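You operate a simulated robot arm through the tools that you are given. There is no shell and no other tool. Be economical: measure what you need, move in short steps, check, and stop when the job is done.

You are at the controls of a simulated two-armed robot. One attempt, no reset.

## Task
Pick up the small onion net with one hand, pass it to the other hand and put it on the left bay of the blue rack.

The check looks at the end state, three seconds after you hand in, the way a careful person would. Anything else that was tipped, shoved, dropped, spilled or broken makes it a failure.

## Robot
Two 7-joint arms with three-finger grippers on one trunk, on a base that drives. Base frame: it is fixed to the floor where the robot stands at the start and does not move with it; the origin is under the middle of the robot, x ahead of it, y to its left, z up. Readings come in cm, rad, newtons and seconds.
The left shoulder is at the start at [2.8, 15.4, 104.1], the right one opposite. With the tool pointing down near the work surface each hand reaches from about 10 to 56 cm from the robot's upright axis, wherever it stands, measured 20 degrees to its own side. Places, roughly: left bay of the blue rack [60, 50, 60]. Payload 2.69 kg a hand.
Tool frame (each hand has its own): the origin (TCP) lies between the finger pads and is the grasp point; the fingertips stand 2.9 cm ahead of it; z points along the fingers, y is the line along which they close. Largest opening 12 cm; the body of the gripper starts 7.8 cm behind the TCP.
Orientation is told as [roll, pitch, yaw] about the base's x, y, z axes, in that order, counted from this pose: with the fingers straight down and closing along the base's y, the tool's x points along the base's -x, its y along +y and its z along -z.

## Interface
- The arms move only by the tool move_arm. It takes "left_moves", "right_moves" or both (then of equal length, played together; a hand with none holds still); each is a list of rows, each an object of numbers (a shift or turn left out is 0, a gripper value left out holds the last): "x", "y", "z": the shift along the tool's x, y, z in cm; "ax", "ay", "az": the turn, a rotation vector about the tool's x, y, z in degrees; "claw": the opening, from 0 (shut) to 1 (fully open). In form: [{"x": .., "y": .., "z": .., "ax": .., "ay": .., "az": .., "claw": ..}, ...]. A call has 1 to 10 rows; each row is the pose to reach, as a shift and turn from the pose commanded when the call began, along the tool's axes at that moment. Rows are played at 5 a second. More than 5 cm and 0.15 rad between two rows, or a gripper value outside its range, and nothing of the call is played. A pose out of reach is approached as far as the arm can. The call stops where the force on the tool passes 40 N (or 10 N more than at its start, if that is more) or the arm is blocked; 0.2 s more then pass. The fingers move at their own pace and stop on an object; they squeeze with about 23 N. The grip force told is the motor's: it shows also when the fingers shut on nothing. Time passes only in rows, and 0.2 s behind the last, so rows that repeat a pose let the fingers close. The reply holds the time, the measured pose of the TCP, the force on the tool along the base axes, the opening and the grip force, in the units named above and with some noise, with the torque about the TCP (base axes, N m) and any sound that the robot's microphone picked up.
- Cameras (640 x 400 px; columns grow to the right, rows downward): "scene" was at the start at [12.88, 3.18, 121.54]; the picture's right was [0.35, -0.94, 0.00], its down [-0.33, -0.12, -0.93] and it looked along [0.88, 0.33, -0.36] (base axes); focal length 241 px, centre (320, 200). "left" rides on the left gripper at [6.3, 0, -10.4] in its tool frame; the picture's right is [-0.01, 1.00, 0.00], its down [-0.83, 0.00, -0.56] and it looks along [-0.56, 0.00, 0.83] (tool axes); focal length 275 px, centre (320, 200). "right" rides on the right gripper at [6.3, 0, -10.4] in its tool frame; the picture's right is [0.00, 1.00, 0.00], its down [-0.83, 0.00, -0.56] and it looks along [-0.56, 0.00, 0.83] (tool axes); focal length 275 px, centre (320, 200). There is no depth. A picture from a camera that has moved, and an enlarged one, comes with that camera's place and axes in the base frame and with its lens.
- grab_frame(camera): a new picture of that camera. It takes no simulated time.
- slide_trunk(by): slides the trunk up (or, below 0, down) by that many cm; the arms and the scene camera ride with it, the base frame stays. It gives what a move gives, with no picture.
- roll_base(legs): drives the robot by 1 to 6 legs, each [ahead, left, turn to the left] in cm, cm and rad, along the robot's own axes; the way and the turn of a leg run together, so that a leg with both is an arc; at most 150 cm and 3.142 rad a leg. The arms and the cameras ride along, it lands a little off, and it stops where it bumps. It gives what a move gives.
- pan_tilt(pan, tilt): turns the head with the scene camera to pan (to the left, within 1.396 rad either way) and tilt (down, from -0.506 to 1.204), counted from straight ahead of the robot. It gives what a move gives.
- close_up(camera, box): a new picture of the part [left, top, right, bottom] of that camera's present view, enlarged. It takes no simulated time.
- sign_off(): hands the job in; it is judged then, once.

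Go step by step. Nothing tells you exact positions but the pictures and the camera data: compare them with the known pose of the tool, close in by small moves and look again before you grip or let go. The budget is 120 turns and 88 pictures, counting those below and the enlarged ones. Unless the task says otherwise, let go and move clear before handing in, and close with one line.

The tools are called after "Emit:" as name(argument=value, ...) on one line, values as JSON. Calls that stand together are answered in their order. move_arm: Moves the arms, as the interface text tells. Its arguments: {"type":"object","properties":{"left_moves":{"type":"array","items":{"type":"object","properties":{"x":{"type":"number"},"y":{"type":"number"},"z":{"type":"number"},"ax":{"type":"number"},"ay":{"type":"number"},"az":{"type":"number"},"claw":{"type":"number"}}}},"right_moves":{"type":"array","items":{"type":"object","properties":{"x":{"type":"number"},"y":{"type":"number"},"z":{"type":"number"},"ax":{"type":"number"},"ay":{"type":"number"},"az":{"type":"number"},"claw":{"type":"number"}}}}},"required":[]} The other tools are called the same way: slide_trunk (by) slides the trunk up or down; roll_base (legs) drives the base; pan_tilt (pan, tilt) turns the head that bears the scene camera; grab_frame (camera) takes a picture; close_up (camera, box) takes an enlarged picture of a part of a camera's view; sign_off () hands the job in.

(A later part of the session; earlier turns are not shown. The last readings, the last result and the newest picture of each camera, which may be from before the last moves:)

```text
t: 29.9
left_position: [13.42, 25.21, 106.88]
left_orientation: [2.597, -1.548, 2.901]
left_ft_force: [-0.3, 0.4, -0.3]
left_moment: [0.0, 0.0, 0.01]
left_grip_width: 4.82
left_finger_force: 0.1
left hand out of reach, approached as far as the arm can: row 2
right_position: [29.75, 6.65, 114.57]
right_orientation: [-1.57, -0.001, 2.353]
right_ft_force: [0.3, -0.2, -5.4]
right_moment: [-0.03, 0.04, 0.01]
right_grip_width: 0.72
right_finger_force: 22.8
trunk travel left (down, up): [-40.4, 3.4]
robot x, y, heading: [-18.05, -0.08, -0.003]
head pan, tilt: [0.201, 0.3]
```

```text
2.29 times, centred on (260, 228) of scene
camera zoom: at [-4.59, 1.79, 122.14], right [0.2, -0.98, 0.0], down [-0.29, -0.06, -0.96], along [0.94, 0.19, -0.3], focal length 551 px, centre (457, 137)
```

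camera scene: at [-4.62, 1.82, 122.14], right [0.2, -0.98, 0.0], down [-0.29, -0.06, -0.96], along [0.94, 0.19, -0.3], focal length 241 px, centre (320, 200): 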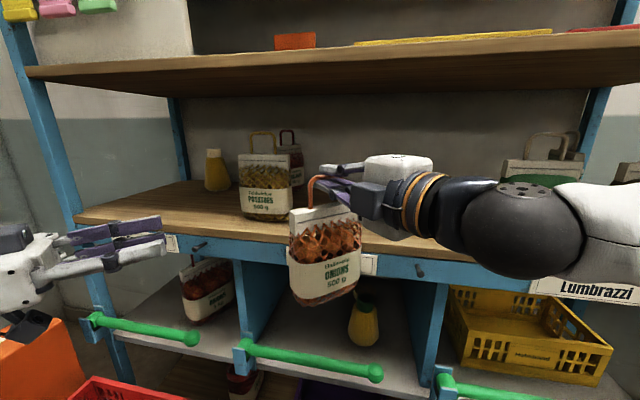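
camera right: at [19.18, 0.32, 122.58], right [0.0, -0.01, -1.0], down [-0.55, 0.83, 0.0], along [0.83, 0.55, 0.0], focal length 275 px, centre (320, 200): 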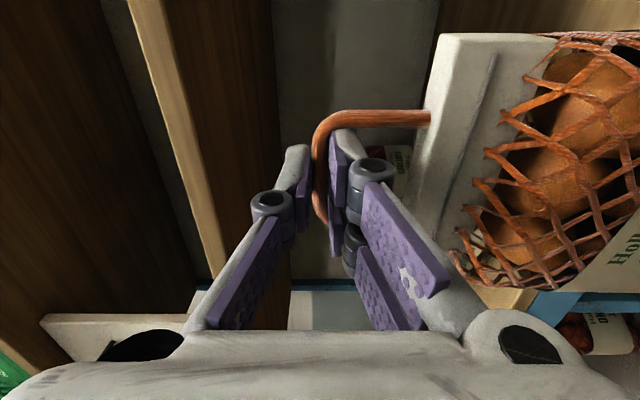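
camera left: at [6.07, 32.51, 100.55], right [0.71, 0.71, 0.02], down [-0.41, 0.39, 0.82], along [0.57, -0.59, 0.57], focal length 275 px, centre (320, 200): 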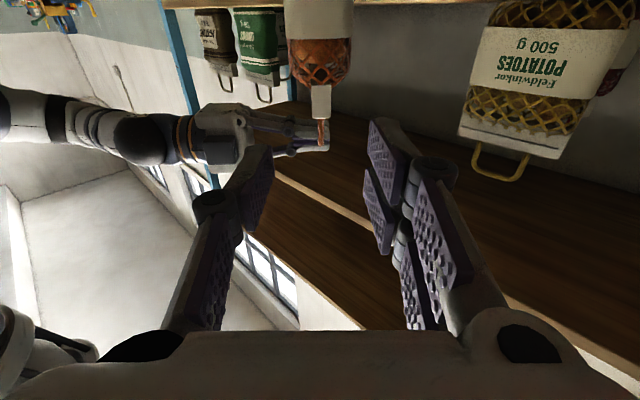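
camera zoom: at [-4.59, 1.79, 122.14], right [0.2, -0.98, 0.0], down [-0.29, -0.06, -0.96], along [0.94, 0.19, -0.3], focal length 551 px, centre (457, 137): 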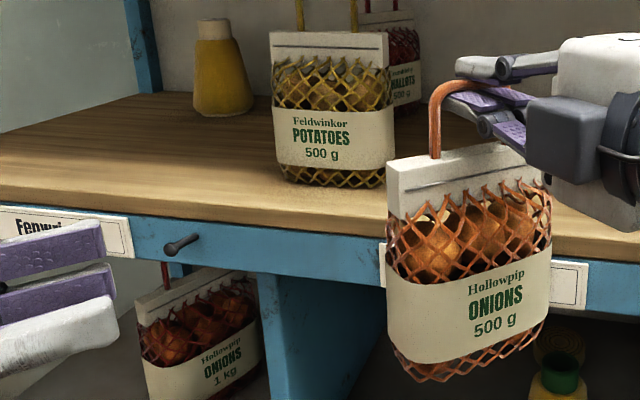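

The header edge is now on the left hand's axis, about 17 cm ahead. Advancing most of the way, raising slightly.

Emit:
move_arm(left_moves=[{"x": -0.4, "z": 3}, {"x": -0.7, "z": 6}, {"x": -0.9, "z": 9}, {"x": -0.9, "z": 12}])

Emit:
grab_frame(camera="left")

Emit:
close_up(camera="scene", box=[120, 140, 400, 315])

```text
t: 30.9
left_position: [22.02, 16.94, 108.05]
left_orientation: [2.6, -1.549, 2.9]
left_ft_force: [-0.1, 0.7, 0.2]
left_moment: [0.01, -0.01, 0.01]
left_grip_width: 4.8
left_finger_force: 0.1
right_position: [29.78, 6.65, 114.52]
right_orientation: [-1.571, 0.0, 2.352]
right_ft_force: [0.1, 0.3, -5.3]
right_moment: [-0.05, 0.04, 0.0]
right_grip_width: 0.74
right_finger_force: 23.1
trunk travel left (down, up): [-40.4, 3.4]
robot x, y, heading: [-18.03, -0.04, -0.001]
head pan, tilt: [0.201, 0.3]
```

```text
54 pictures are left
camera left: at [14.71, 24.12, 101.75], right [0.71, 0.71, 0.02], down [-0.41, 0.39, 0.82], along [0.58, -0.59, 0.57], focal length 275 px, centre (320, 200)
```

left: 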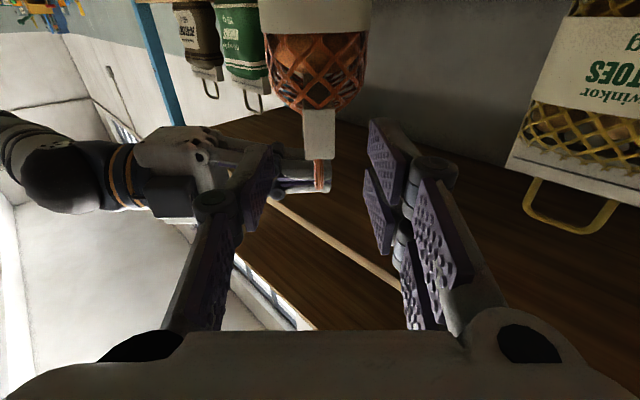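

```text
2.29 times, centred on (260, 228) of scene
camera zoom: at [-4.57, 1.77, 122.13], right [0.2, -0.98, 0.0], down [-0.29, -0.06, -0.96], along [0.94, 0.19, -0.3], focal length 551 px, centre (457, 137)
```

zoom: 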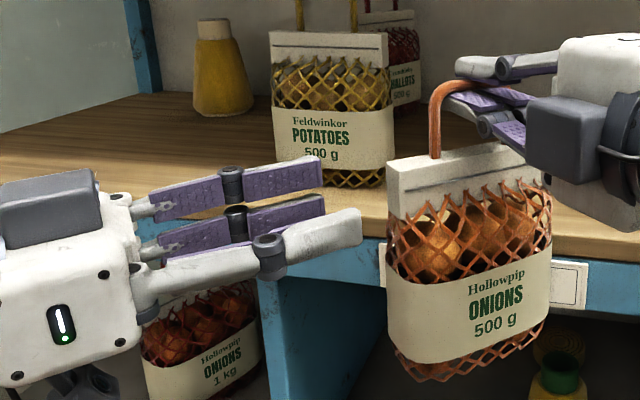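

The header is centred between the fingers. Advancing the rest with a slight lowering, so the tips stay clear of the right fingers.

Emit:
move_arm(left_moves=[{"x": 0.3, "z": 2}, {"x": 0.5, "z": 4}, {"x": 0.5, "z": 6}])

Emit:
grab_frame(camera="left")

Emit:
close_up(camera="scene", box=[160, 140, 440, 315])

```text
t: 31.7
left_position: [26.39, 12.67, 107.72]
left_orientation: [2.557, -1.548, 2.943]
left_ft_force: [0.6, 2.7, 0.9]
left_moment: [0.06, -0.05, 0.09]
left_grip_width: 5.0
left_finger_force: 1.4
right_position: [29.82, 6.62, 114.55]
right_orientation: [-1.568, -0.001, 2.352]
right_ft_force: [0.0, -3.1, -6.1]
right_moment: [-0.4, 0.07, 0.0]
right_grip_width: 0.72
right_finger_force: 23.1
trunk travel left (down, up): [-40.4, 3.4]
robot x, y, heading: [-18.32, 0.17, -0.0]
head pan, tilt: [0.201, 0.3]
```

```text
52 pictures are left
camera left: at [19.01, 19.88, 101.31], right [0.71, 0.71, 0.02], down [-0.41, 0.39, 0.82], along [0.58, -0.59, 0.57], focal length 275 px, centre (320, 200)
```

left: 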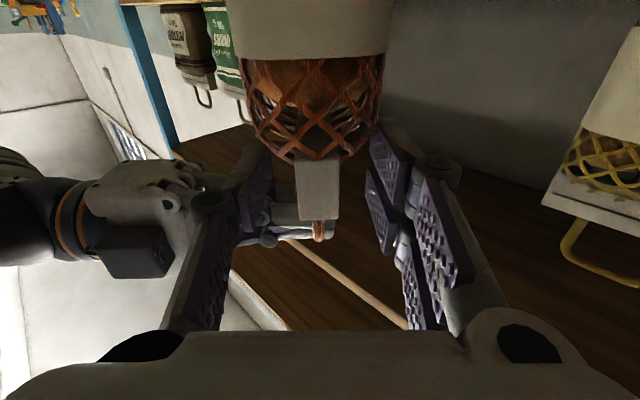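

```text
2.29 times, centred on (300, 228) of scene
camera zoom: at [-4.56, 1.77, 122.13], right [0.2, -0.98, 0.0], down [-0.29, -0.06, -0.96], along [0.94, 0.19, -0.3], focal length 551 px, centre (366, 137)
```

zoom: 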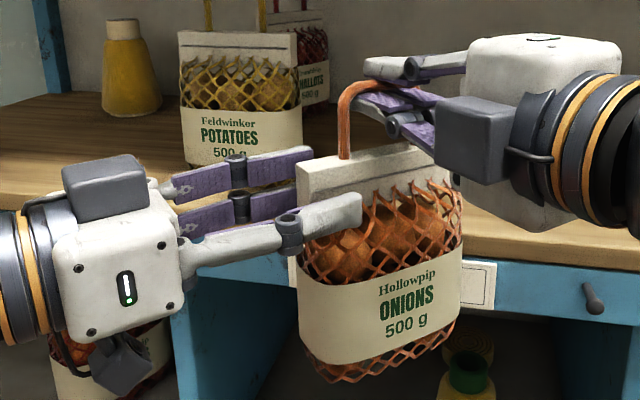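

The fingertips brush the netting just below the header, with light contact. I'll back out 3 cm, raise 1 cm, narrow the opening and re-approach.

Emit:
move_arm(left_moves=[{"z": -1.5}, {"z": -3, "x": -0.4}, {"z": -3, "x": -0.9, "claw": 0.29}, {"z": -3, "x": -0.9}])

Emit:
grab_frame(camera="left")

Emit:
close_up(camera="scene", box=[160, 140, 440, 315])

```text
t: 32.7
left_position: [24.26, 14.73, 108.52]
left_orientation: [2.584, -1.552, 2.913]
left_ft_force: [1.0, -0.2, -0.2]
left_moment: [0.05, -0.01, -0.01]
left_grip_width: 3.49
left_finger_force: 0.0
right_position: [29.76, 6.69, 114.6]
right_orientation: [-1.569, 0.0, 2.354]
right_ft_force: [0.2, -0.6, -5.6]
right_moment: [-0.04, 0.03, 0.02]
right_grip_width: 0.73
right_finger_force: 23.1
trunk travel left (down, up): [-40.4, 3.4]
robot x, y, heading: [-18.22, -0.24, -0.002]
head pan, tilt: [0.201, 0.3]
```

```text
50 pictures are left
camera left: at [16.82, 22.02, 102.15], right [0.71, 0.71, 0.02], down [-0.41, 0.39, 0.82], along [0.57, -0.59, 0.57], focal length 275 px, centre (320, 200)
```

left: 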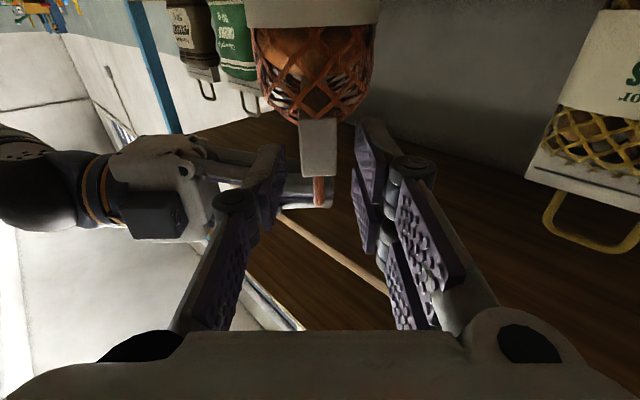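

```text
2.29 times, centred on (300, 228) of scene
camera zoom: at [-4.59, 1.81, 122.14], right [0.2, -0.98, 0.0], down [-0.29, -0.06, -0.96], along [0.94, 0.19, -0.3], focal length 551 px, centre (366, 137)
```

zoom: 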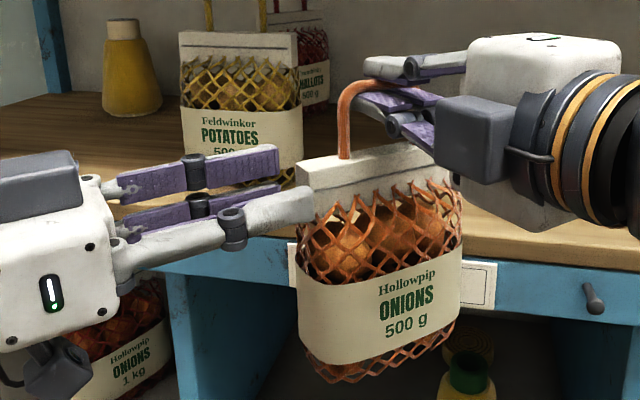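

Height now matches the header better. Advancing in small steps while watching forces.

Emit:
move_arm(left_moves=[{"z": 1.5}, {"z": 3}, {"z": 4.5}])

Emit:
grab_frame(camera="left")

Emit:
close_up(camera="scene", box=[200, 140, 400, 265])

```text
t: 33.5
left_position: [27.28, 11.53, 108.62]
left_orientation: [2.59, -1.548, 2.912]
left_ft_force: [1.1, 1.0, 0.6]
left_moment: [0.05, 0.04, -0.05]
left_grip_width: 3.52
left_finger_force: 0.5
right_position: [29.67, 6.7, 114.48]
right_orientation: [-1.569, 0.002, 2.353]
right_ft_force: [0.2, -0.6, -6.0]
right_moment: [-0.11, -0.02, 0.07]
right_grip_width: 0.74
right_finger_force: 22.4
trunk travel left (down, up): [-40.4, 3.4]
robot x, y, heading: [-17.64, 0.12, 0.004]
head pan, tilt: [0.201, 0.3]
```

```text
48 pictures are left
camera left: at [19.96, 18.84, 102.24], right [0.71, 0.71, 0.02], down [-0.41, 0.39, 0.82], along [0.58, -0.59, 0.57], focal length 275 px, centre (320, 200)
```

left: 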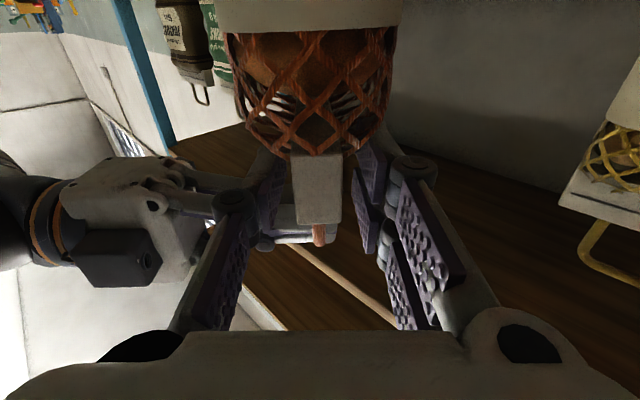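

```text
3.20 times, centred on (300, 202) of scene
camera zoom: at [-4.57, 1.79, 122.13], right [0.2, -0.98, 0.0], down [-0.29, -0.06, -0.96], along [0.94, 0.19, -0.3], focal length 772 px, centre (384, 192)
```

zoom: 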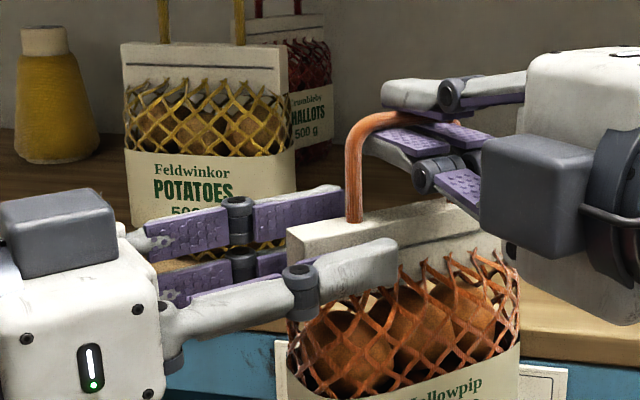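

Fingers straddle the header cleanly. Two more centimetres, then I'll close.

Emit:
move_arm(left_moves=[{"z": 1}, {"z": 2}])

Emit:
close_up(camera="scene", box=[200, 140, 400, 265])

```text
t: 34.1
left_position: [28.61, 10.21, 108.64]
left_orientation: [2.582, -1.55, 2.918]
left_ft_force: [0.6, 0.4, 0.5]
left_moment: [0.04, 0.02, -0.02]
left_grip_width: 3.51
left_finger_force: 0.6
right_position: [29.78, 6.87, 114.47]
right_orientation: [-1.57, -0.001, 2.355]
right_ft_force: [0.6, -0.9, -5.9]
right_moment: [-0.1, 0.0, 0.01]
right_grip_width: 0.71
right_finger_force: 22.7
trunk travel left (down, up): [-40.4, 3.4]
robot x, y, heading: [-18.0, -0.2, -0.004]
head pan, tilt: [0.201, 0.3]
```

```text
3.20 times, centred on (300, 202) of scene
camera zoom: at [-4.58, 1.8, 122.14], right [0.2, -0.98, 0.0], down [-0.29, -0.06, -0.96], along [0.94, 0.19, -0.3], focal length 772 px, centre (384, 192)
```

zoom: 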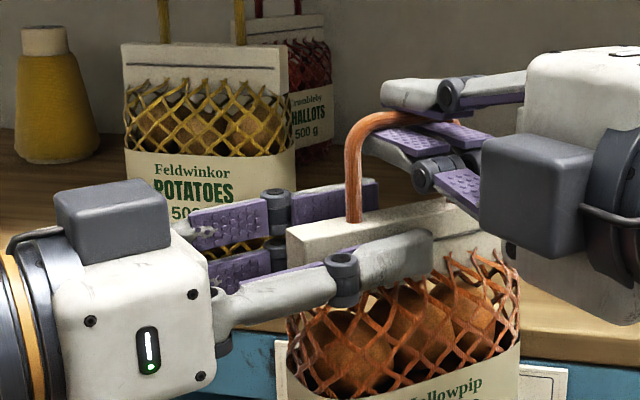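

Good position. Closing the left hand on the header.

Emit:
move_arm(left_moves=[{"claw": 0}, {"claw": 0}, {"claw": 0}, {"claw": 0}])

Emit:
close_up(camera="scene", box=[200, 140, 400, 265])

Emit:
grab_frame(camera="left")

```text
t: 35.1
left_position: [28.66, 10.08, 108.61]
left_orientation: [2.569, -1.549, 2.93]
left_ft_force: [-8.2, -8.6, 4.8]
left_moment: [0.4, -0.53, -0.38]
left_grip_width: 2.94
left_finger_force: 23.3
right_position: [29.83, 6.71, 114.56]
right_orientation: [-1.568, 0.002, 2.355]
right_ft_force: [8.1, 9.0, -10.7]
right_moment: [-0.15, -0.01, -0.01]
right_grip_width: 0.72
right_finger_force: 23.6
trunk travel left (down, up): [-40.4, 3.4]
robot x, y, heading: [-17.97, -0.28, 0.002]
head pan, tilt: [0.201, 0.3]
```

```text
3.20 times, centred on (300, 202) of scene
camera zoom: at [-4.59, 1.8, 122.14], right [0.2, -0.98, 0.0], down [-0.29, -0.06, -0.96], along [0.94, 0.19, -0.3], focal length 772 px, centre (384, 192)
```

zoom: 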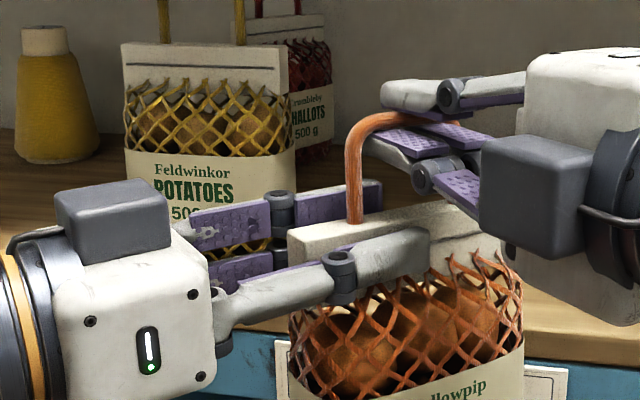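

```text
44 pictures are left
camera left: at [21.4, 17.45, 102.3], right [0.71, 0.71, 0.02], down [-0.41, 0.39, 0.82], along [0.57, -0.59, 0.57], focal length 275 px, centre (320, 200)
```

left: 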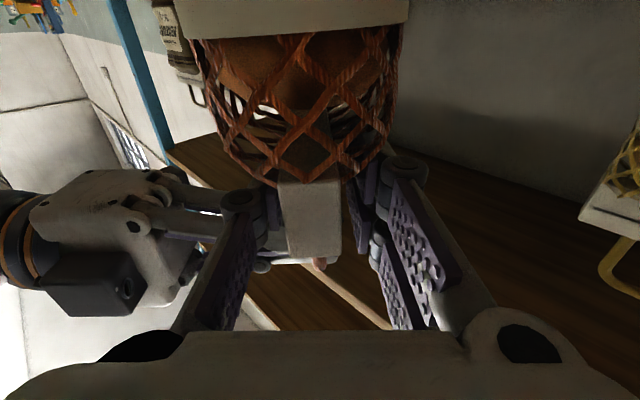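

The grip is off-centre: the near finger is pushing the bag against the right hand (~12 N). I'll shift the left hand sideways slightly to let it centre.

Emit:
move_arm(left_moves=[{"y": -0.2}, {"y": -0.4}, {"y": -0.5}, {"y": -0.5}])

```text
t: 36.1
left_position: [28.28, 9.9, 108.68]
left_orientation: [2.608, -1.549, 2.892]
left_ft_force: [0.3, -1.3, 12.4]
left_moment: [-0.03, -0.31, 0.09]
left_grip_width: 2.78
left_finger_force: 23.3
right_position: [29.8, 6.65, 114.44]
right_orientation: [-1.567, -0.001, 2.355]
right_ft_force: [-0.1, 0.4, -16.8]
right_moment: [-0.31, 0.19, -0.06]
right_grip_width: 0.74
right_finger_force: 23.2
trunk travel left (down, up): [-40.4, 3.4]
robot x, y, heading: [-17.67, 0.14, -0.002]
head pan, tilt: [0.201, 0.3]
```

Lateral load is gone, but the pads are wedging on the top of the netting. I'll open a bit, raise 0.9 cm and re-grip on the header itself.

Emit:
move_arm(left_moves=[{"claw": 0.32}, {"claw": 0.32, "x": -0.4}, {"claw": 0.32, "x": -0.9}, {"claw": 0, "x": -0.9}, {"claw": 0, "x": -0.9}, {"claw": 0, "x": -0.9}])

Emit:
close_up(camera="scene", box=[200, 140, 400, 265])

Emit:
grab_frame(camera="left")

```text
t: 37.5
left_position: [28.57, 10.24, 109.04]
left_orientation: [2.581, -1.55, 2.915]
left_ft_force: [-7.2, -7.2, -0.6]
left_moment: [0.5, -0.28, -0.35]
left_grip_width: 2.67
left_finger_force: 23.8
left hand out of reach, approached as far as the arm can: row 2, 3, 4, 5, 6
right_position: [29.63, 6.66, 114.65]
right_orientation: [-1.572, 0.001, 2.353]
right_ft_force: [7.5, 7.3, 0.8]
right_moment: [0.09, -0.04, -0.01]
right_grip_width: 0.72
right_finger_force: 23.5
trunk travel left (down, up): [-40.4, 3.4]
robot x, y, heading: [-17.67, 0.16, 0.0]
head pan, tilt: [0.201, 0.3]
```

```text
3.20 times, centred on (300, 202) of scene
camera zoom: at [-4.59, 1.8, 122.14], right [0.2, -0.98, 0.0], down [-0.29, -0.06, -0.96], along [0.94, 0.19, -0.3], focal length 772 px, centre (384, 192)
```

zoom: 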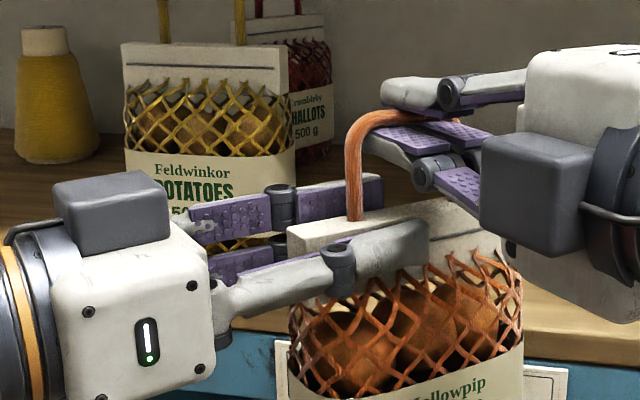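

```text
42 pictures are left
camera left: at [21.33, 17.43, 102.66], right [0.71, 0.71, 0.02], down [-0.41, 0.39, 0.82], along [0.57, -0.59, 0.57], focal length 275 px, centre (320, 200)
```

left: 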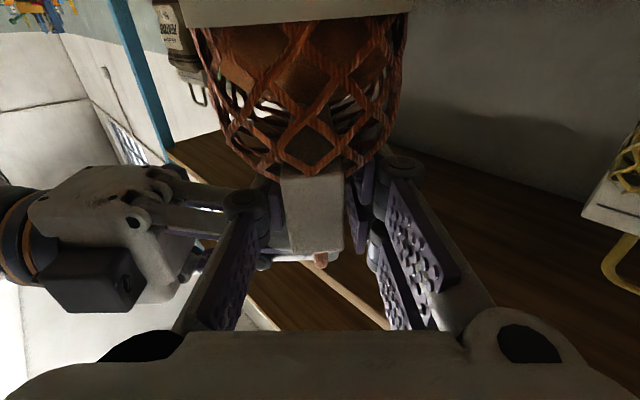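

The left arm is at the edge of its range, so I'll relieve the offset by moving the right hand: slightly along its own forward axis and a touch down.

Emit:
move_arm(right_moves=[{"z": 0.2}, {"z": 0.4}, {"z": 0.4, "y": 0.2}, {"z": 0.4, "y": 0.2}])

```text
t: 38.5
left_position: [28.56, 10.12, 108.95]
left_orientation: [2.612, -1.551, 2.885]
left_ft_force: [-5.1, -8.2, -9.4]
left_moment: [0.59, 0.04, -0.35]
left_grip_width: 2.47
left_finger_force: 23.3
right_position: [30.04, 7.02, 114.53]
right_orientation: [-1.571, 0.0, 2.353]
right_ft_force: [4.6, 8.0, 9.0]
right_moment: [0.25, -0.09, 0.08]
right_grip_width: 0.73
right_finger_force: 23.0
trunk travel left (down, up): [-40.4, 3.4]
robot x, y, heading: [-18.08, -0.03, 0.002]
head pan, tilt: [0.201, 0.3]
```

Emit:
move_arm(right_moves=[{"z": 0.2, "y": -0.2}, {"z": 0.5, "y": -0.2}, {"z": 0.6, "y": -0.2}, {"z": 0.6, "y": -0.2}])

Emit:
grab_frame(camera="left")

```text
t: 39.5
left_position: [28.81, 10.29, 109.27]
left_orientation: [2.648, -1.549, 2.854]
left_ft_force: [9.5, 8.9, -3.9]
left_moment: [-0.46, 0.37, -0.27]
left_grip_width: 2.18
left_finger_force: 23.1
right_position: [30.5, 7.4, 114.5]
right_orientation: [-1.569, -0.004, 2.355]
right_ft_force: [-9.9, -8.8, -0.7]
right_moment: [0.13, 0.22, 0.71]
right_grip_width: 0.75
right_finger_force: 23.1
trunk travel left (down, up): [-40.4, 3.4]
robot x, y, heading: [-17.96, 0.14, -0.006]
head pan, tilt: [0.201, 0.3]
```

```text
41 pictures are left
camera left: at [21.39, 17.53, 102.76], right [0.7, 0.71, 0.02], down [-0.42, 0.39, 0.82], along [0.58, -0.58, 0.57], focal length 275 px, centre (320, 200)
```

left: 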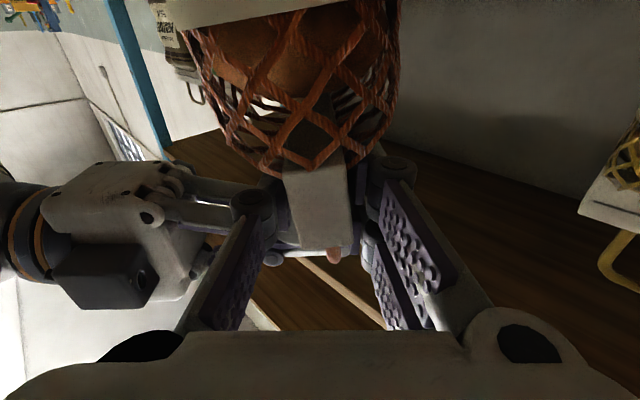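

The left now grips the header fully (2.2 cm); the right overshot slightly. Easing back 0.35 cm.

Emit:
move_arm(right_moves=[{"z": -0.2}, {"z": -0.35}, {"z": -0.35}])

```text
t: 40.3
left_position: [28.64, 10.11, 109.11]
left_orientation: [2.577, -1.544, 2.919]
left_ft_force: [-8.7, -2.9, 3.2]
left_moment: [0.1, -0.5, -0.69]
left_grip_width: 2.21
left_finger_force: 23.2
right_position: [30.16, 7.16, 114.46]
right_orientation: [-1.566, 0.0, 2.354]
right_ft_force: [7.5, 3.7, -6.7]
right_moment: [-0.04, -0.02, 0.39]
right_grip_width: 0.72
right_finger_force: 22.4
trunk travel left (down, up): [-40.4, 3.4]
robot x, y, heading: [-17.76, 0.15, 0.003]
head pan, tilt: [0.201, 0.3]
```

Both hands hold the bag. Releasing the right hand gently.

Emit:
move_arm(right_moves=[{"claw": 0.1}, {"claw": 0.16}, {"claw": 0.16}])

Emit:
close_up(camera="scene", box=[200, 140, 400, 265])

Emit:
grab_frame(camera="right")

```text
t: 41.1
left_position: [28.66, 10.24, 109.07]
left_orientation: [2.604, -1.549, 2.894]
left_ft_force: [0.6, -0.5, -5.2]
left_moment: [0.14, 0.16, 0.03]
left_grip_width: 2.17
left_finger_force: 23.1
right_position: [30.19, 7.23, 114.56]
right_orientation: [-1.569, -0.001, 2.355]
right_ft_force: [0.2, 0.6, -0.7]
right_moment: [-0.01, 0.02, 0.01]
right_grip_width: 1.92
right_finger_force: 0.1
trunk travel left (down, up): [-40.4, 3.4]
robot x, y, heading: [-17.75, 0.12, -0.001]
head pan, tilt: [0.201, 0.3]
```

```text
3.20 times, centred on (300, 202) of scene
camera zoom: at [-4.59, 1.8, 122.14], right [0.2, -0.98, 0.0], down [-0.29, -0.06, -0.96], along [0.94, 0.19, -0.3], focal length 772 px, centre (384, 192)
```

zoom: 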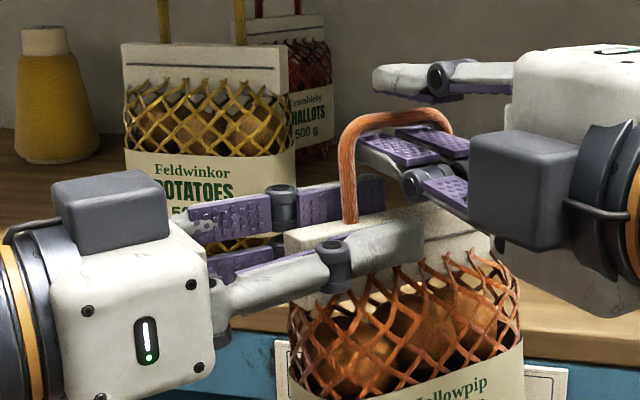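

```text
39 pictures are left
camera right: at [27.15, -4.73, 114.58], right [0.0, 0.0, -1.0], down [-0.98, 0.2, 0.0], along [0.2, 0.98, 0.0], focal length 275 px, centre (320, 200)
```

right: 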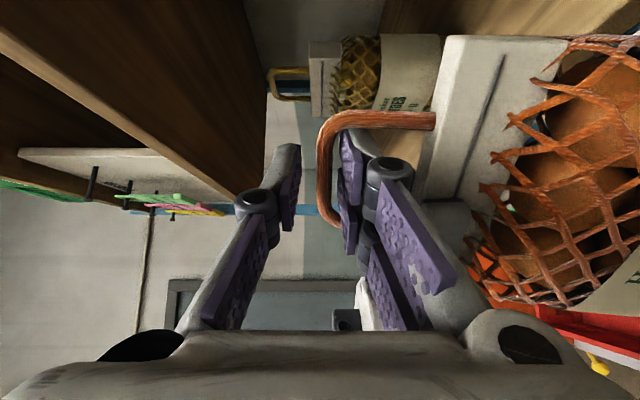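

The left hand carries the bag alone. Withdrawing the right hand straight back.

Emit:
move_arm(right_moves=[{"z": -1}, {"z": -2.5}, {"z": -5}, {"z": -8}, {"z": -11}, {"z": -14}])

Emit:
grab_frame(camera="scene")

```text
t: 42.5
left_position: [28.59, 10.23, 108.97]
left_orientation: [2.584, -1.548, 2.917]
left_ft_force: [0.1, -1.2, -5.5]
left_moment: [0.14, 0.1, 0.03]
left_grip_width: 2.14
left_finger_force: 23.2
right_position: [20.4, -2.83, 114.56]
right_orientation: [-1.567, 0.0, 2.354]
right_ft_force: [0.4, -0.6, -0.6]
right_moment: [0.0, 0.01, 0.02]
right_grip_width: 1.93
right_finger_force: 0.0
trunk travel left (down, up): [-40.4, 3.4]
robot x, y, heading: [-17.68, 0.2, -0.001]
head pan, tilt: [0.201, 0.3]
```

```text
38 pictures are left
camera scene: at [-4.63, 1.76, 122.15], right [0.2, -0.98, 0.0], down [-0.29, -0.06, -0.96], along [0.94, 0.19, -0.3], focal length 241 px, centre (320, 200)
```

scene: 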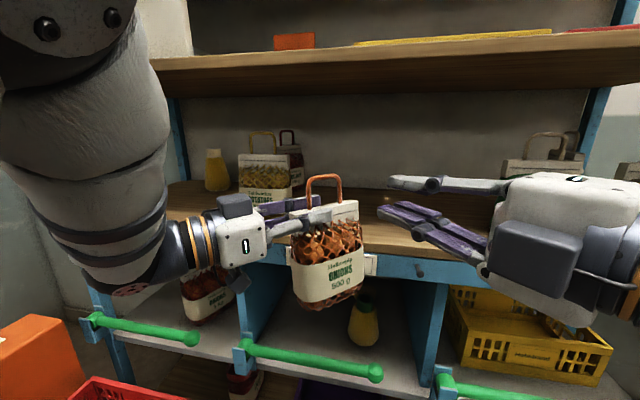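

The handover is done; the left hand holds the bag by its header. I'll back away from the rack and swing the bag to point straight ahead, moving toward the left bay side.

Emit:
move_arm(left_moves=[{"z": -3, "y": -0.5}, {"z": -6, "y": -1, "ax": -4}, {"z": -8, "y": 0, "ax": -9}, {"z": -10, "y": 1.5, "ax": -14}, {"z": -12, "y": 3, "ax": -19}, {"z": -14, "y": 4.5, "ax": -24}, {"z": -16, "y": 6, "ax": -29.5}, {"z": -17, "y": 7.5, "ax": -35}, {"z": -18, "y": 8.5, "ax": -40}, {"z": -18.8, "y": 9.5, "ax": -45}])

Emit:
pan_tilt(pan=0.5, tilt=0.5)

Emit:
grab_frame(camera="scene")

```text
t: 44.7
left_position: [26.4, 32.47, 110.91]
left_orientation: [-2.859, -1.551, 2.859]
left_ft_force: [-0.3, 1.1, -4.2]
left_moment: [0.04, 0.13, -0.02]
left_grip_width: 2.16
left_finger_force: 22.8
left hand out of reach, approached as far as the arm can: row 2, 3, 4, 5, 6, 7, 8, 9, 10
right_position: [20.45, -2.8, 114.62]
right_orientation: [-1.569, -0.001, 2.353]
right_ft_force: [-0.2, -0.6, 0.6]
right_moment: [-0.01, -0.01, -0.01]
right_grip_width: 1.91
right_finger_force: 0.0
trunk travel left (down, up): [-40.4, 3.4]
robot x, y, heading: [-18.05, -0.08, -0.004]
head pan, tilt: [0.201, 0.3]
```

```text
t: 45.5
left_position: [26.47, 32.53, 110.65]
left_orientation: [-2.535, -1.549, 2.539]
left_ft_force: [0.0, -0.1, -5.6]
left_moment: [0.07, 0.16, -0.02]
left_grip_width: 2.14
left_finger_force: 23.2
right_position: [20.45, -2.7, 114.45]
right_orientation: [-1.568, 0.0, 2.354]
right_ft_force: [-1.1, -1.8, 0.0]
right_moment: [-0.01, -0.01, -0.02]
right_grip_width: 1.92
right_finger_force: 0.1
trunk travel left (down, up): [-40.4, 3.4]
robot x, y, heading: [-18.16, -0.25, 0.002]
head pan, tilt: [0.499, 0.499]
```

```text
37 pictures are left
camera scene: at [-4.83, 2.74, 121.84], right [0.3, -0.95, 0.0], down [-0.31, -0.1, -0.95], along [0.9, 0.28, -0.33], focal length 241 px, centre (320, 200)
```

scene: 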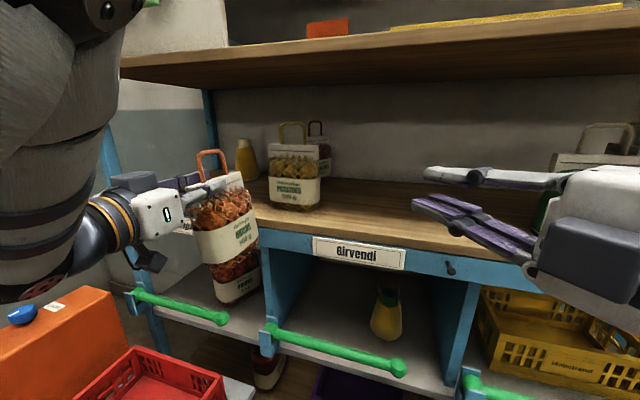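

The bag now points straight ahead near (26, 32). I'll back the base off 10 cm for clearance, then lower the trunk.

Emit:
roll_base(legs=[[-10, 0, 0]])

Emit:
slide_trunk(by=-15)

Emit:
grab_frame(camera="scene")

```text
t: 46.6
left_position: [16.28, 32.59, 110.86]
left_orientation: [-2.581, -1.547, 2.584]
left_ft_force: [-0.5, 0.2, -4.9]
left_moment: [0.07, 0.16, -0.02]
left_grip_width: 2.15
left_finger_force: 23.0
right_position: [10.44, -2.69, 114.63]
right_orientation: [-1.568, 0.001, 2.355]
right_ft_force: [0.0, -0.3, 0.1]
right_moment: [-0.01, 0.04, 0.03]
right_grip_width: 1.91
right_finger_force: 0.0
trunk travel left (down, up): [-40.4, 3.4]
robot x, y, heading: [-27.61, -0.07, -0.004]
head pan, tilt: [0.499, 0.499]
```

```text
t: 48.4
left_position: [20.46, 32.63, 82.64]
left_orientation: [-0.037, -1.293, 0.046]
left_ft_force: [-0.1, -0.3, -4.9]
left_moment: [0.06, 0.04, -0.02]
left_grip_width: 2.15
left_finger_force: 22.9
right_position: [15.85, -2.75, 88.7]
right_orientation: [-1.36, -0.203, 2.335]
right_ft_force: [-0.3, 0.4, 1.1]
right_moment: [-0.01, 0.02, 0.01]
right_grip_width: 1.92
right_finger_force: 0.1
trunk travel left (down, up): [-25.4, 18.4]
robot x, y, heading: [-28.25, 0.17, -0.001]
head pan, tilt: [0.499, 0.499]
```

```text
36 pictures are left
camera scene: at [-9.4, 4.31, 103.86], right [0.48, -0.88, 0.0], down [-0.42, -0.23, -0.88], along [0.77, 0.42, -0.48], focal length 241 px, centre (320, 200)
```

scene: 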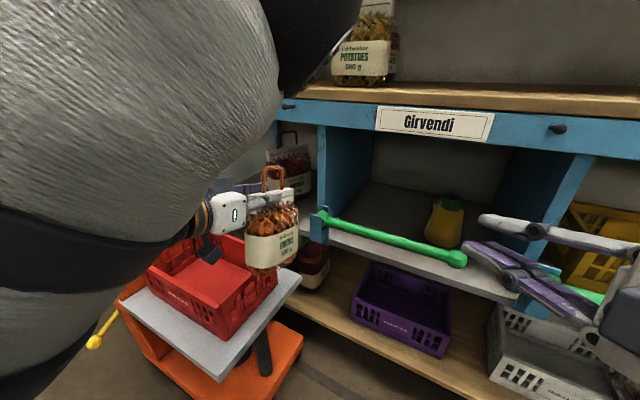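

The hands dropped and tipped more than the trunk's 15 cm. I'll check whether they are still settling before doing anything else.

Emit:
move_arm(left_moves=[{}, {}, {}])

Emit:
grab_frame(camera="left")

```text
t: 49.2
left_position: [20.4, 32.46, 82.8]
left_orientation: [-0.042, -1.293, 0.044]
left_ft_force: [0.5, -0.1, -5.0]
left_moment: [0.06, 0.01, -0.03]
left_grip_width: 2.14
left_finger_force: 23.3
right_position: [15.91, -2.83, 88.62]
right_orientation: [-1.361, -0.202, 2.335]
right_ft_force: [0.6, -0.5, -0.4]
right_moment: [-0.04, 0.02, -0.01]
right_grip_width: 1.94
right_finger_force: 0.1
trunk travel left (down, up): [-25.4, 18.4]
robot x, y, heading: [-27.62, 0.11, -0.003]
head pan, tilt: [0.499, 0.499]
```

```text
35 pictures are left
camera left: at [8.64, 32.44, 79.61], right [-0.01, 1.0, -0.01], down [-0.31, 0.0, 0.95], along [0.95, 0.01, 0.31], focal length 275 px, centre (320, 200)
```

left: 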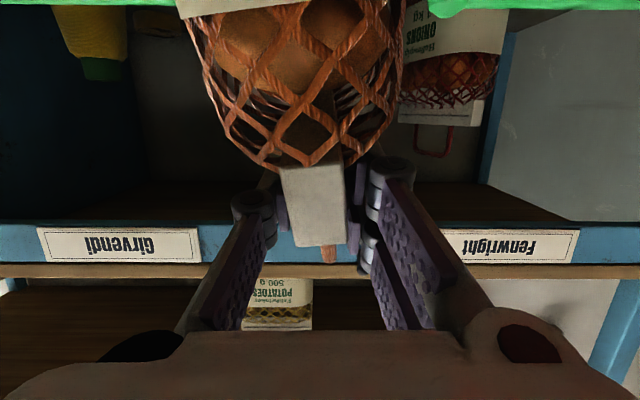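

It is stable: the torso simply leans as it lowers, tipping the hands by 16°. I'll level the left hand and shift it to y≈39, in line with the gap right of the 1 kg bag.

Emit:
move_arm(left_moves=[{"ay": -4, "y": 1.5}, {"ay": -8, "y": 3}, {"ay": -12, "y": 4.5}, {"ay": -16, "y": 6.4}])

Emit:
grab_frame(camera="left")

Emit:
grab_frame(camera="scene")

```text
t: 50.2
left_position: [20.47, 39.06, 82.57]
left_orientation: [-1.794, -1.561, 1.802]
left_ft_force: [-0.4, 0.4, -5.1]
left_moment: [0.06, 0.18, -0.03]
left_grip_width: 2.12
left_finger_force: 24.0
right_position: [15.85, -2.75, 88.65]
right_orientation: [-1.361, -0.203, 2.336]
right_ft_force: [0.1, 0.6, 0.1]
right_moment: [-0.01, 0.0, -0.02]
right_grip_width: 1.94
right_finger_force: 0.1
trunk travel left (down, up): [-25.4, 18.4]
robot x, y, heading: [-27.93, 0.09, 0.001]
head pan, tilt: [0.499, 0.499]
```

```text
34 pictures are left
camera left: at [9.94, 38.84, 76.45], right [-0.01, 1.0, -0.01], down [-0.56, 0.0, 0.83], along [0.83, 0.01, 0.56], focal length 275 px, centre (320, 200)
```

left: 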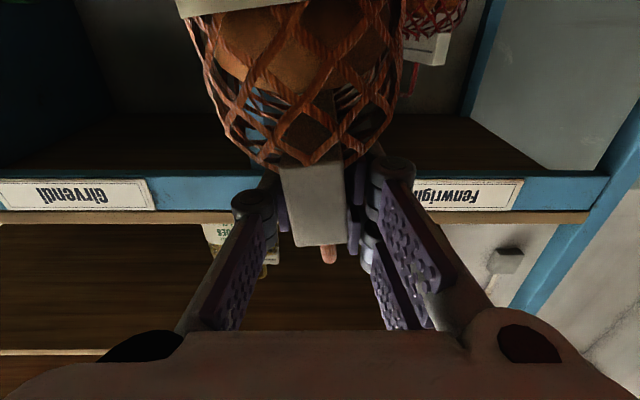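

```text
33 pictures are left
camera scene: at [-9.38, 4.33, 103.86], right [0.48, -0.88, 0.0], down [-0.42, -0.23, -0.88], along [0.77, 0.42, -0.48], focal length 241 px, centre (320, 200)
```

scene: 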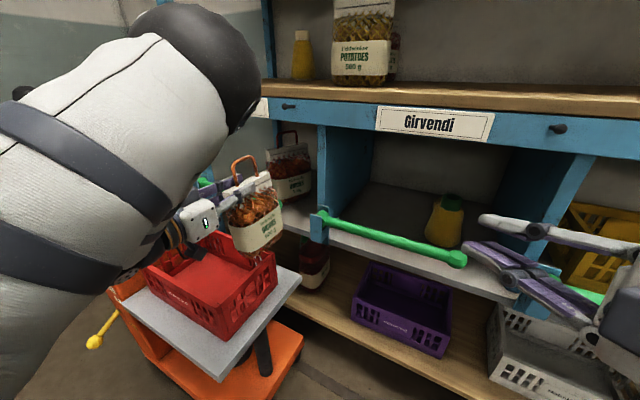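

The path is clear: the bag is level, divider at y≈29–32, rail ball at y≈44, 1 kg bag's corner near (57, 46). I'll lower slightly and drive forward part of the way.

Emit:
move_arm(left_moves=[{"x": 1}, {"x": 2}])

Emit:
roll_base(legs=[[12, 0, 0]])

Emit:
grab_frame(camera="scene")

Emit:
grab_frame(camera="left")

```text
t: 50.8
left_position: [20.41, 38.86, 80.56]
left_orientation: [-1.665, -1.56, 1.673]
left_ft_force: [0.4, 0.1, -4.4]
left_moment: [0.07, 0.12, 0.03]
left_grip_width: 2.1
left_finger_force: 22.8
right_position: [15.93, -2.84, 88.53]
right_orientation: [-1.359, -0.204, 2.334]
right_ft_force: [0.7, 0.4, -0.8]
right_moment: [-0.01, 0.02, 0.02]
right_grip_width: 1.92
right_finger_force: 0.0
trunk travel left (down, up): [-25.4, 18.4]
robot x, y, heading: [-28.12, -0.09, -0.001]
head pan, tilt: [0.499, 0.499]
```

```text
t: 52.0
left_position: [32.2, 38.93, 80.48]
left_orientation: [-1.584, -1.561, 1.59]
left_ft_force: [0.2, 0.4, -5.4]
left_moment: [0.06, 0.16, 0.0]
left_grip_width: 2.12
left_finger_force: 23.0
right_position: [27.71, -2.81, 88.58]
right_orientation: [-1.361, -0.202, 2.336]
right_ft_force: [1.3, 0.0, 0.4]
right_moment: [-0.02, 0.02, 0.06]
right_grip_width: 1.93
right_finger_force: 0.1
trunk travel left (down, up): [-25.4, 18.4]
robot x, y, heading: [-15.77, -0.28, 0.0]
head pan, tilt: [0.499, 0.499]
```

```text
32 pictures are left
camera scene: at [2.43, 4.3, 103.85], right [0.48, -0.88, 0.0], down [-0.42, -0.23, -0.88], along [0.77, 0.42, -0.48], focal length 241 px, centre (320, 200)
```

scene: 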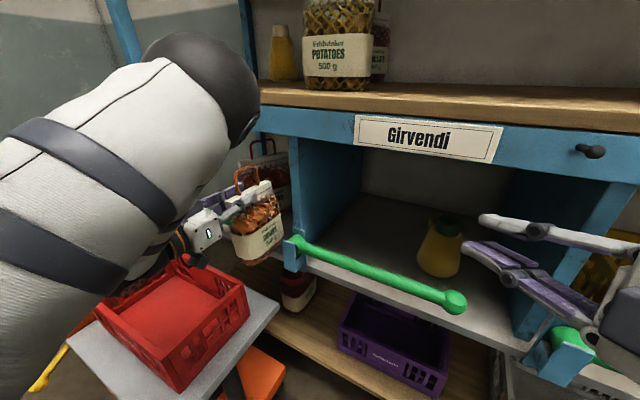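

```text
31 pictures are left
camera left: at [21.75, 38.79, 74.43], right [-0.01, 1.0, -0.01], down [-0.56, 0.0, 0.83], along [0.83, 0.01, 0.56], focal length 275 px, centre (320, 200)
```

left: 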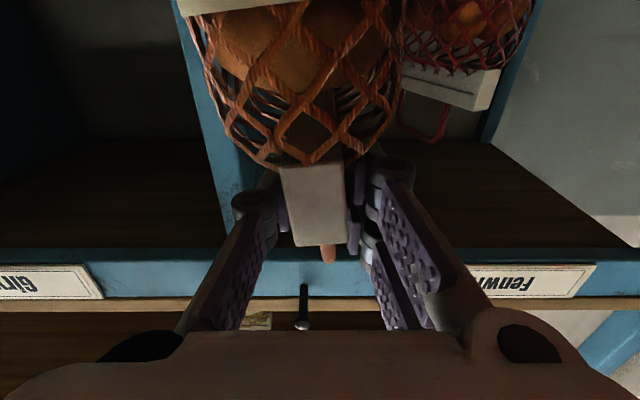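

The approach is lined up between divider and 1 kg bag. First I retract the right hand so it won't enter the middle bay, then drive on.

Emit:
move_arm(right_moves=[{"z": -4}, {"z": -8}, {"z": -11}])

Emit:
roll_base(legs=[[8, 0, 0]])

Emit:
grab_frame(camera="scene")

Emit:
grab_frame(camera="left")

```text
t: 52.8
left_position: [32.16, 38.91, 80.64]
left_orientation: [-1.629, -1.56, 1.636]
left_ft_force: [0.0, -0.6, -4.5]
left_moment: [0.05, 0.17, -0.02]
left_grip_width: 2.13
left_finger_force: 22.4
right_position: [25.49, -12.21, 93.29]
right_orientation: [-1.362, -0.203, 2.336]
right_ft_force: [-0.6, 0.3, -0.3]
right_moment: [0.03, 0.0, 0.01]
right_grip_width: 1.93
right_finger_force: 0.1
right hand out of reach, approached as far as the arm can: row 1, 2, 3
trunk travel left (down, up): [-25.4, 18.4]
robot x, y, heading: [-16.24, -0.27, 0.004]
head pan, tilt: [0.499, 0.499]
```

```text
t: 53.9
left_position: [40.22, 39.05, 80.59]
left_orientation: [-1.551, -1.561, 1.557]
left_ft_force: [0.0, 1.0, -5.3]
left_moment: [0.03, 0.14, 0.0]
left_grip_width: 2.1
left_finger_force: 22.9
right_position: [33.62, -12.25, 93.19]
right_orientation: [-1.36, -0.203, 2.336]
right_ft_force: [0.2, -0.6, -0.8]
right_moment: [-0.01, -0.02, -0.01]
right_grip_width: 1.93
right_finger_force: 0.1
trunk travel left (down, up): [-25.4, 18.4]
robot x, y, heading: [-7.52, -0.05, -0.003]
head pan, tilt: [0.499, 0.499]
```

```text
30 pictures are left
camera scene: at [10.44, 4.28, 103.85], right [0.48, -0.88, 0.0], down [-0.42, -0.23, -0.88], along [0.77, 0.42, -0.48], focal length 241 px, centre (320, 200)
```

scene: 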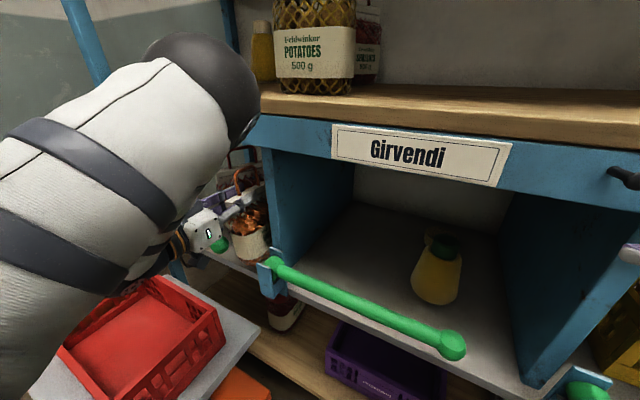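

```text
29 pictures are left
camera left: at [29.76, 38.76, 74.42], right [-0.01, 1.0, -0.01], down [-0.56, 0.0, 0.83], along [0.83, 0.01, 0.56], focal length 275 px, centre (320, 200)
```

left: 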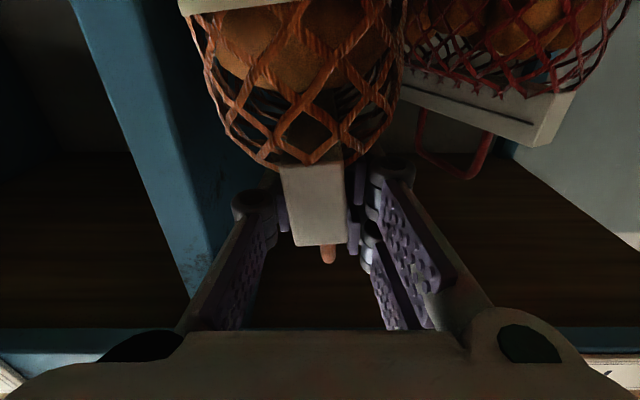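

The bag's far end is inside the bay with clearance both sides. Moving in the last 5.8 cm with the arm in small steps.

Emit:
move_arm(left_moves=[{"z": 1.2, "y": -0.2}, {"z": 2.4, "y": -0.4}, {"z": 3.6, "y": -0.4}, {"z": 4.8, "y": -0.4}, {"z": 5.8, "y": -0.4}])

Emit:
grab_frame(camera="scene")

Emit:
grab_frame(camera="left")

```text
t: 55.0
left_position: [46.17, 38.54, 80.54]
left_orientation: [-1.588, -1.561, 1.596]
left_ft_force: [0.4, 0.4, -4.8]
left_moment: [0.04, 0.12, 0.04]
left_grip_width: 2.15
left_finger_force: 23.1
right_position: [33.61, -12.15, 93.27]
right_orientation: [-1.36, -0.202, 2.336]
right_ft_force: [0.1, 0.0, 0.4]
right_moment: [0.01, 0.0, -0.01]
right_grip_width: 1.89
right_finger_force: 0.1
trunk travel left (down, up): [-25.4, 18.4]
robot x, y, heading: [-8.12, 0.16, -0.003]
head pan, tilt: [0.499, 0.499]
```

```text
28 pictures are left
camera scene: at [10.39, 4.28, 103.86], right [0.48, -0.88, 0.0], down [-0.42, -0.23, -0.88], along [0.77, 0.42, -0.48], focal length 241 px, centre (320, 200)
```

scene: 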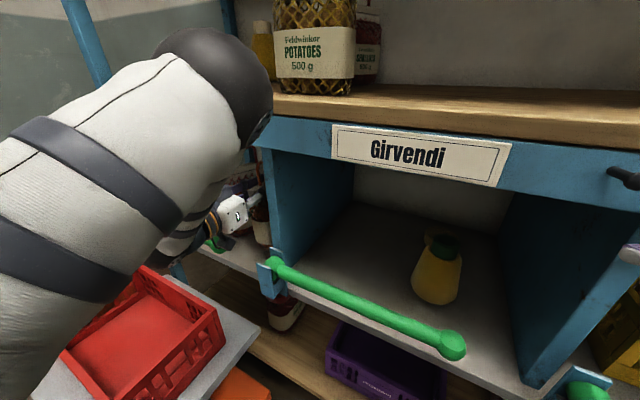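

```text
27 pictures are left
camera left: at [35.61, 38.37, 74.43], right [-0.01, 1.0, -0.01], down [-0.56, 0.0, 0.83], along [0.83, 0.01, 0.56], focal length 275 px, centre (320, 200)
```

left: 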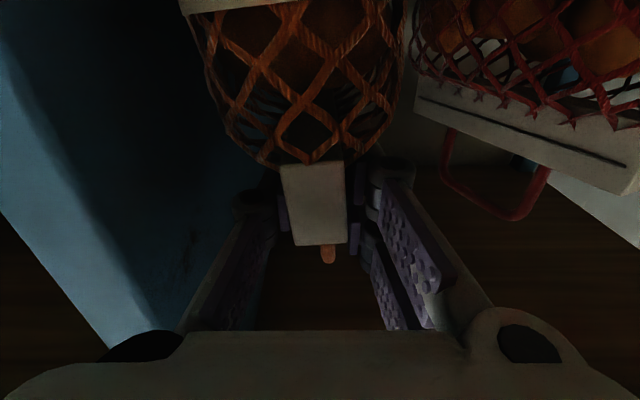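

Clear gap to the 1 kg bag. Lowering slowly towards the bay floor, watching the force.

Emit:
move_arm(left_moves=[{"x": 1}, {"x": 2}, {"x": 3}, {"x": 4}])

Emit:
grab_frame(camera="scene")

```text
t: 56.0
left_position: [45.93, 38.46, 77.2]
left_orientation: [-2.787, -1.553, 2.794]
left_ft_force: [-6.2, -0.3, 25.3]
left_moment: [0.37, -0.33, 0.09]
left_grip_width: 2.12
left_finger_force: 23.3
right_position: [33.43, -12.25, 93.53]
right_orientation: [-1.362, -0.2, 2.337]
right_ft_force: [-0.6, -0.5, 0.3]
right_moment: [-0.04, 0.01, 0.03]
right_grip_width: 1.91
right_finger_force: 0.0
trunk travel left (down, up): [-25.4, 18.4]
robot x, y, heading: [-7.86, 0.16, -0.001]
head pan, tilt: [0.499, 0.499]
```

```text
26 pictures are left
camera scene: at [10.13, 4.16, 103.94], right [0.48, -0.88, 0.0], down [-0.42, -0.23, -0.88], along [0.77, 0.42, -0.48], focal length 241 px, centre (320, 200)
```

scene: 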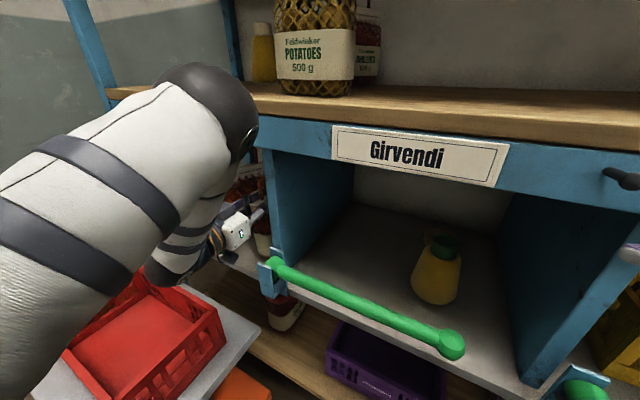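

Contact at TCP z≈77 with 25 N – likely the bag's bottom on the floor, but I'll ease up a little and verify visually.

Emit:
move_arm(left_moves=[{"x": -0.4}, {"x": -0.5}])

Emit:
grab_frame(camera="left")

Emit:
close_up(camera="scene", box=[160, 150, 320, 310])

```text
t: 56.6
left_position: [46.0, 38.39, 77.19]
left_orientation: [-1.818, -1.559, 1.822]
left_ft_force: [3.7, 0.1, 15.3]
left_moment: [0.26, -0.98, -0.14]
left_grip_width: 2.1
left_finger_force: 23.3
right_position: [33.5, -12.26, 93.46]
right_orientation: [-1.361, -0.202, 2.334]
right_ft_force: [-0.8, 0.0, -0.1]
right_moment: [-0.03, -0.03, 0.03]
right_grip_width: 1.92
right_finger_force: 0.2
trunk travel left (down, up): [-25.4, 18.4]
robot x, y, heading: [-8.21, -0.09, -0.003]
head pan, tilt: [0.499, 0.499]
```

```text
25 pictures are left
camera left: at [35.48, 38.29, 71.04], right [-0.01, 1.0, -0.01], down [-0.56, 0.0, 0.83], along [0.83, 0.01, 0.56], focal length 275 px, centre (320, 200)
```

left: 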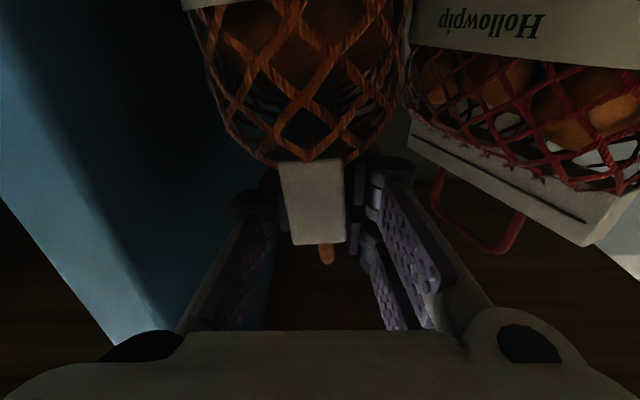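

```text
2.50 times, centred on (240, 230) of scene
camera zoom: at [10.29, 4.19, 103.88], right [0.48, -0.88, 0.0], down [-0.42, -0.23, -0.88], along [0.77, 0.42, -0.48], focal length 603 px, centre (520, 125)
```

zoom: 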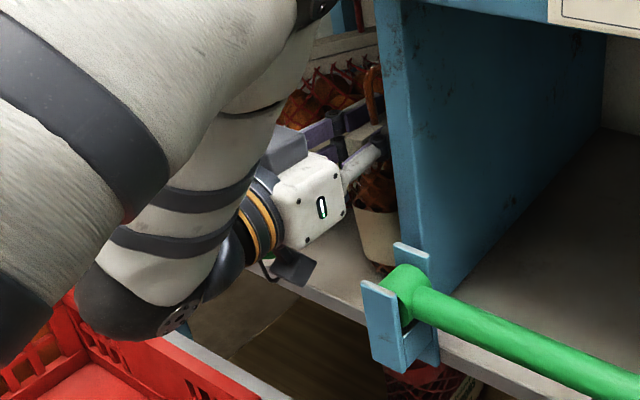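

The bag stands on the bay floor (force acts under the bag's centre). I'll relieve the remaining load a bit and then open the fingers.

Emit:
move_arm(left_moves=[{"x": -0.2}, {"x": -0.3}, {"x": -0.3}])

```text
t: 57.5
left_position: [46.13, 38.59, 77.35]
left_orientation: [-1.207, -1.56, 1.217]
left_ft_force: [0.9, -1.8, -2.3]
left_moment: [-0.12, 0.07, -0.03]
left_grip_width: 2.13
left_finger_force: 23.3
right_position: [33.5, -12.27, 93.34]
right_orientation: [-1.36, -0.202, 2.337]
right_ft_force: [1.3, 0.5, -0.1]
right_moment: [0.04, 0.01, 0.02]
right_grip_width: 1.94
right_finger_force: 0.1
trunk travel left (down, up): [-25.4, 18.4]
robot x, y, heading: [-8.1, -0.03, 0.0]
head pan, tilt: [0.499, 0.499]
```

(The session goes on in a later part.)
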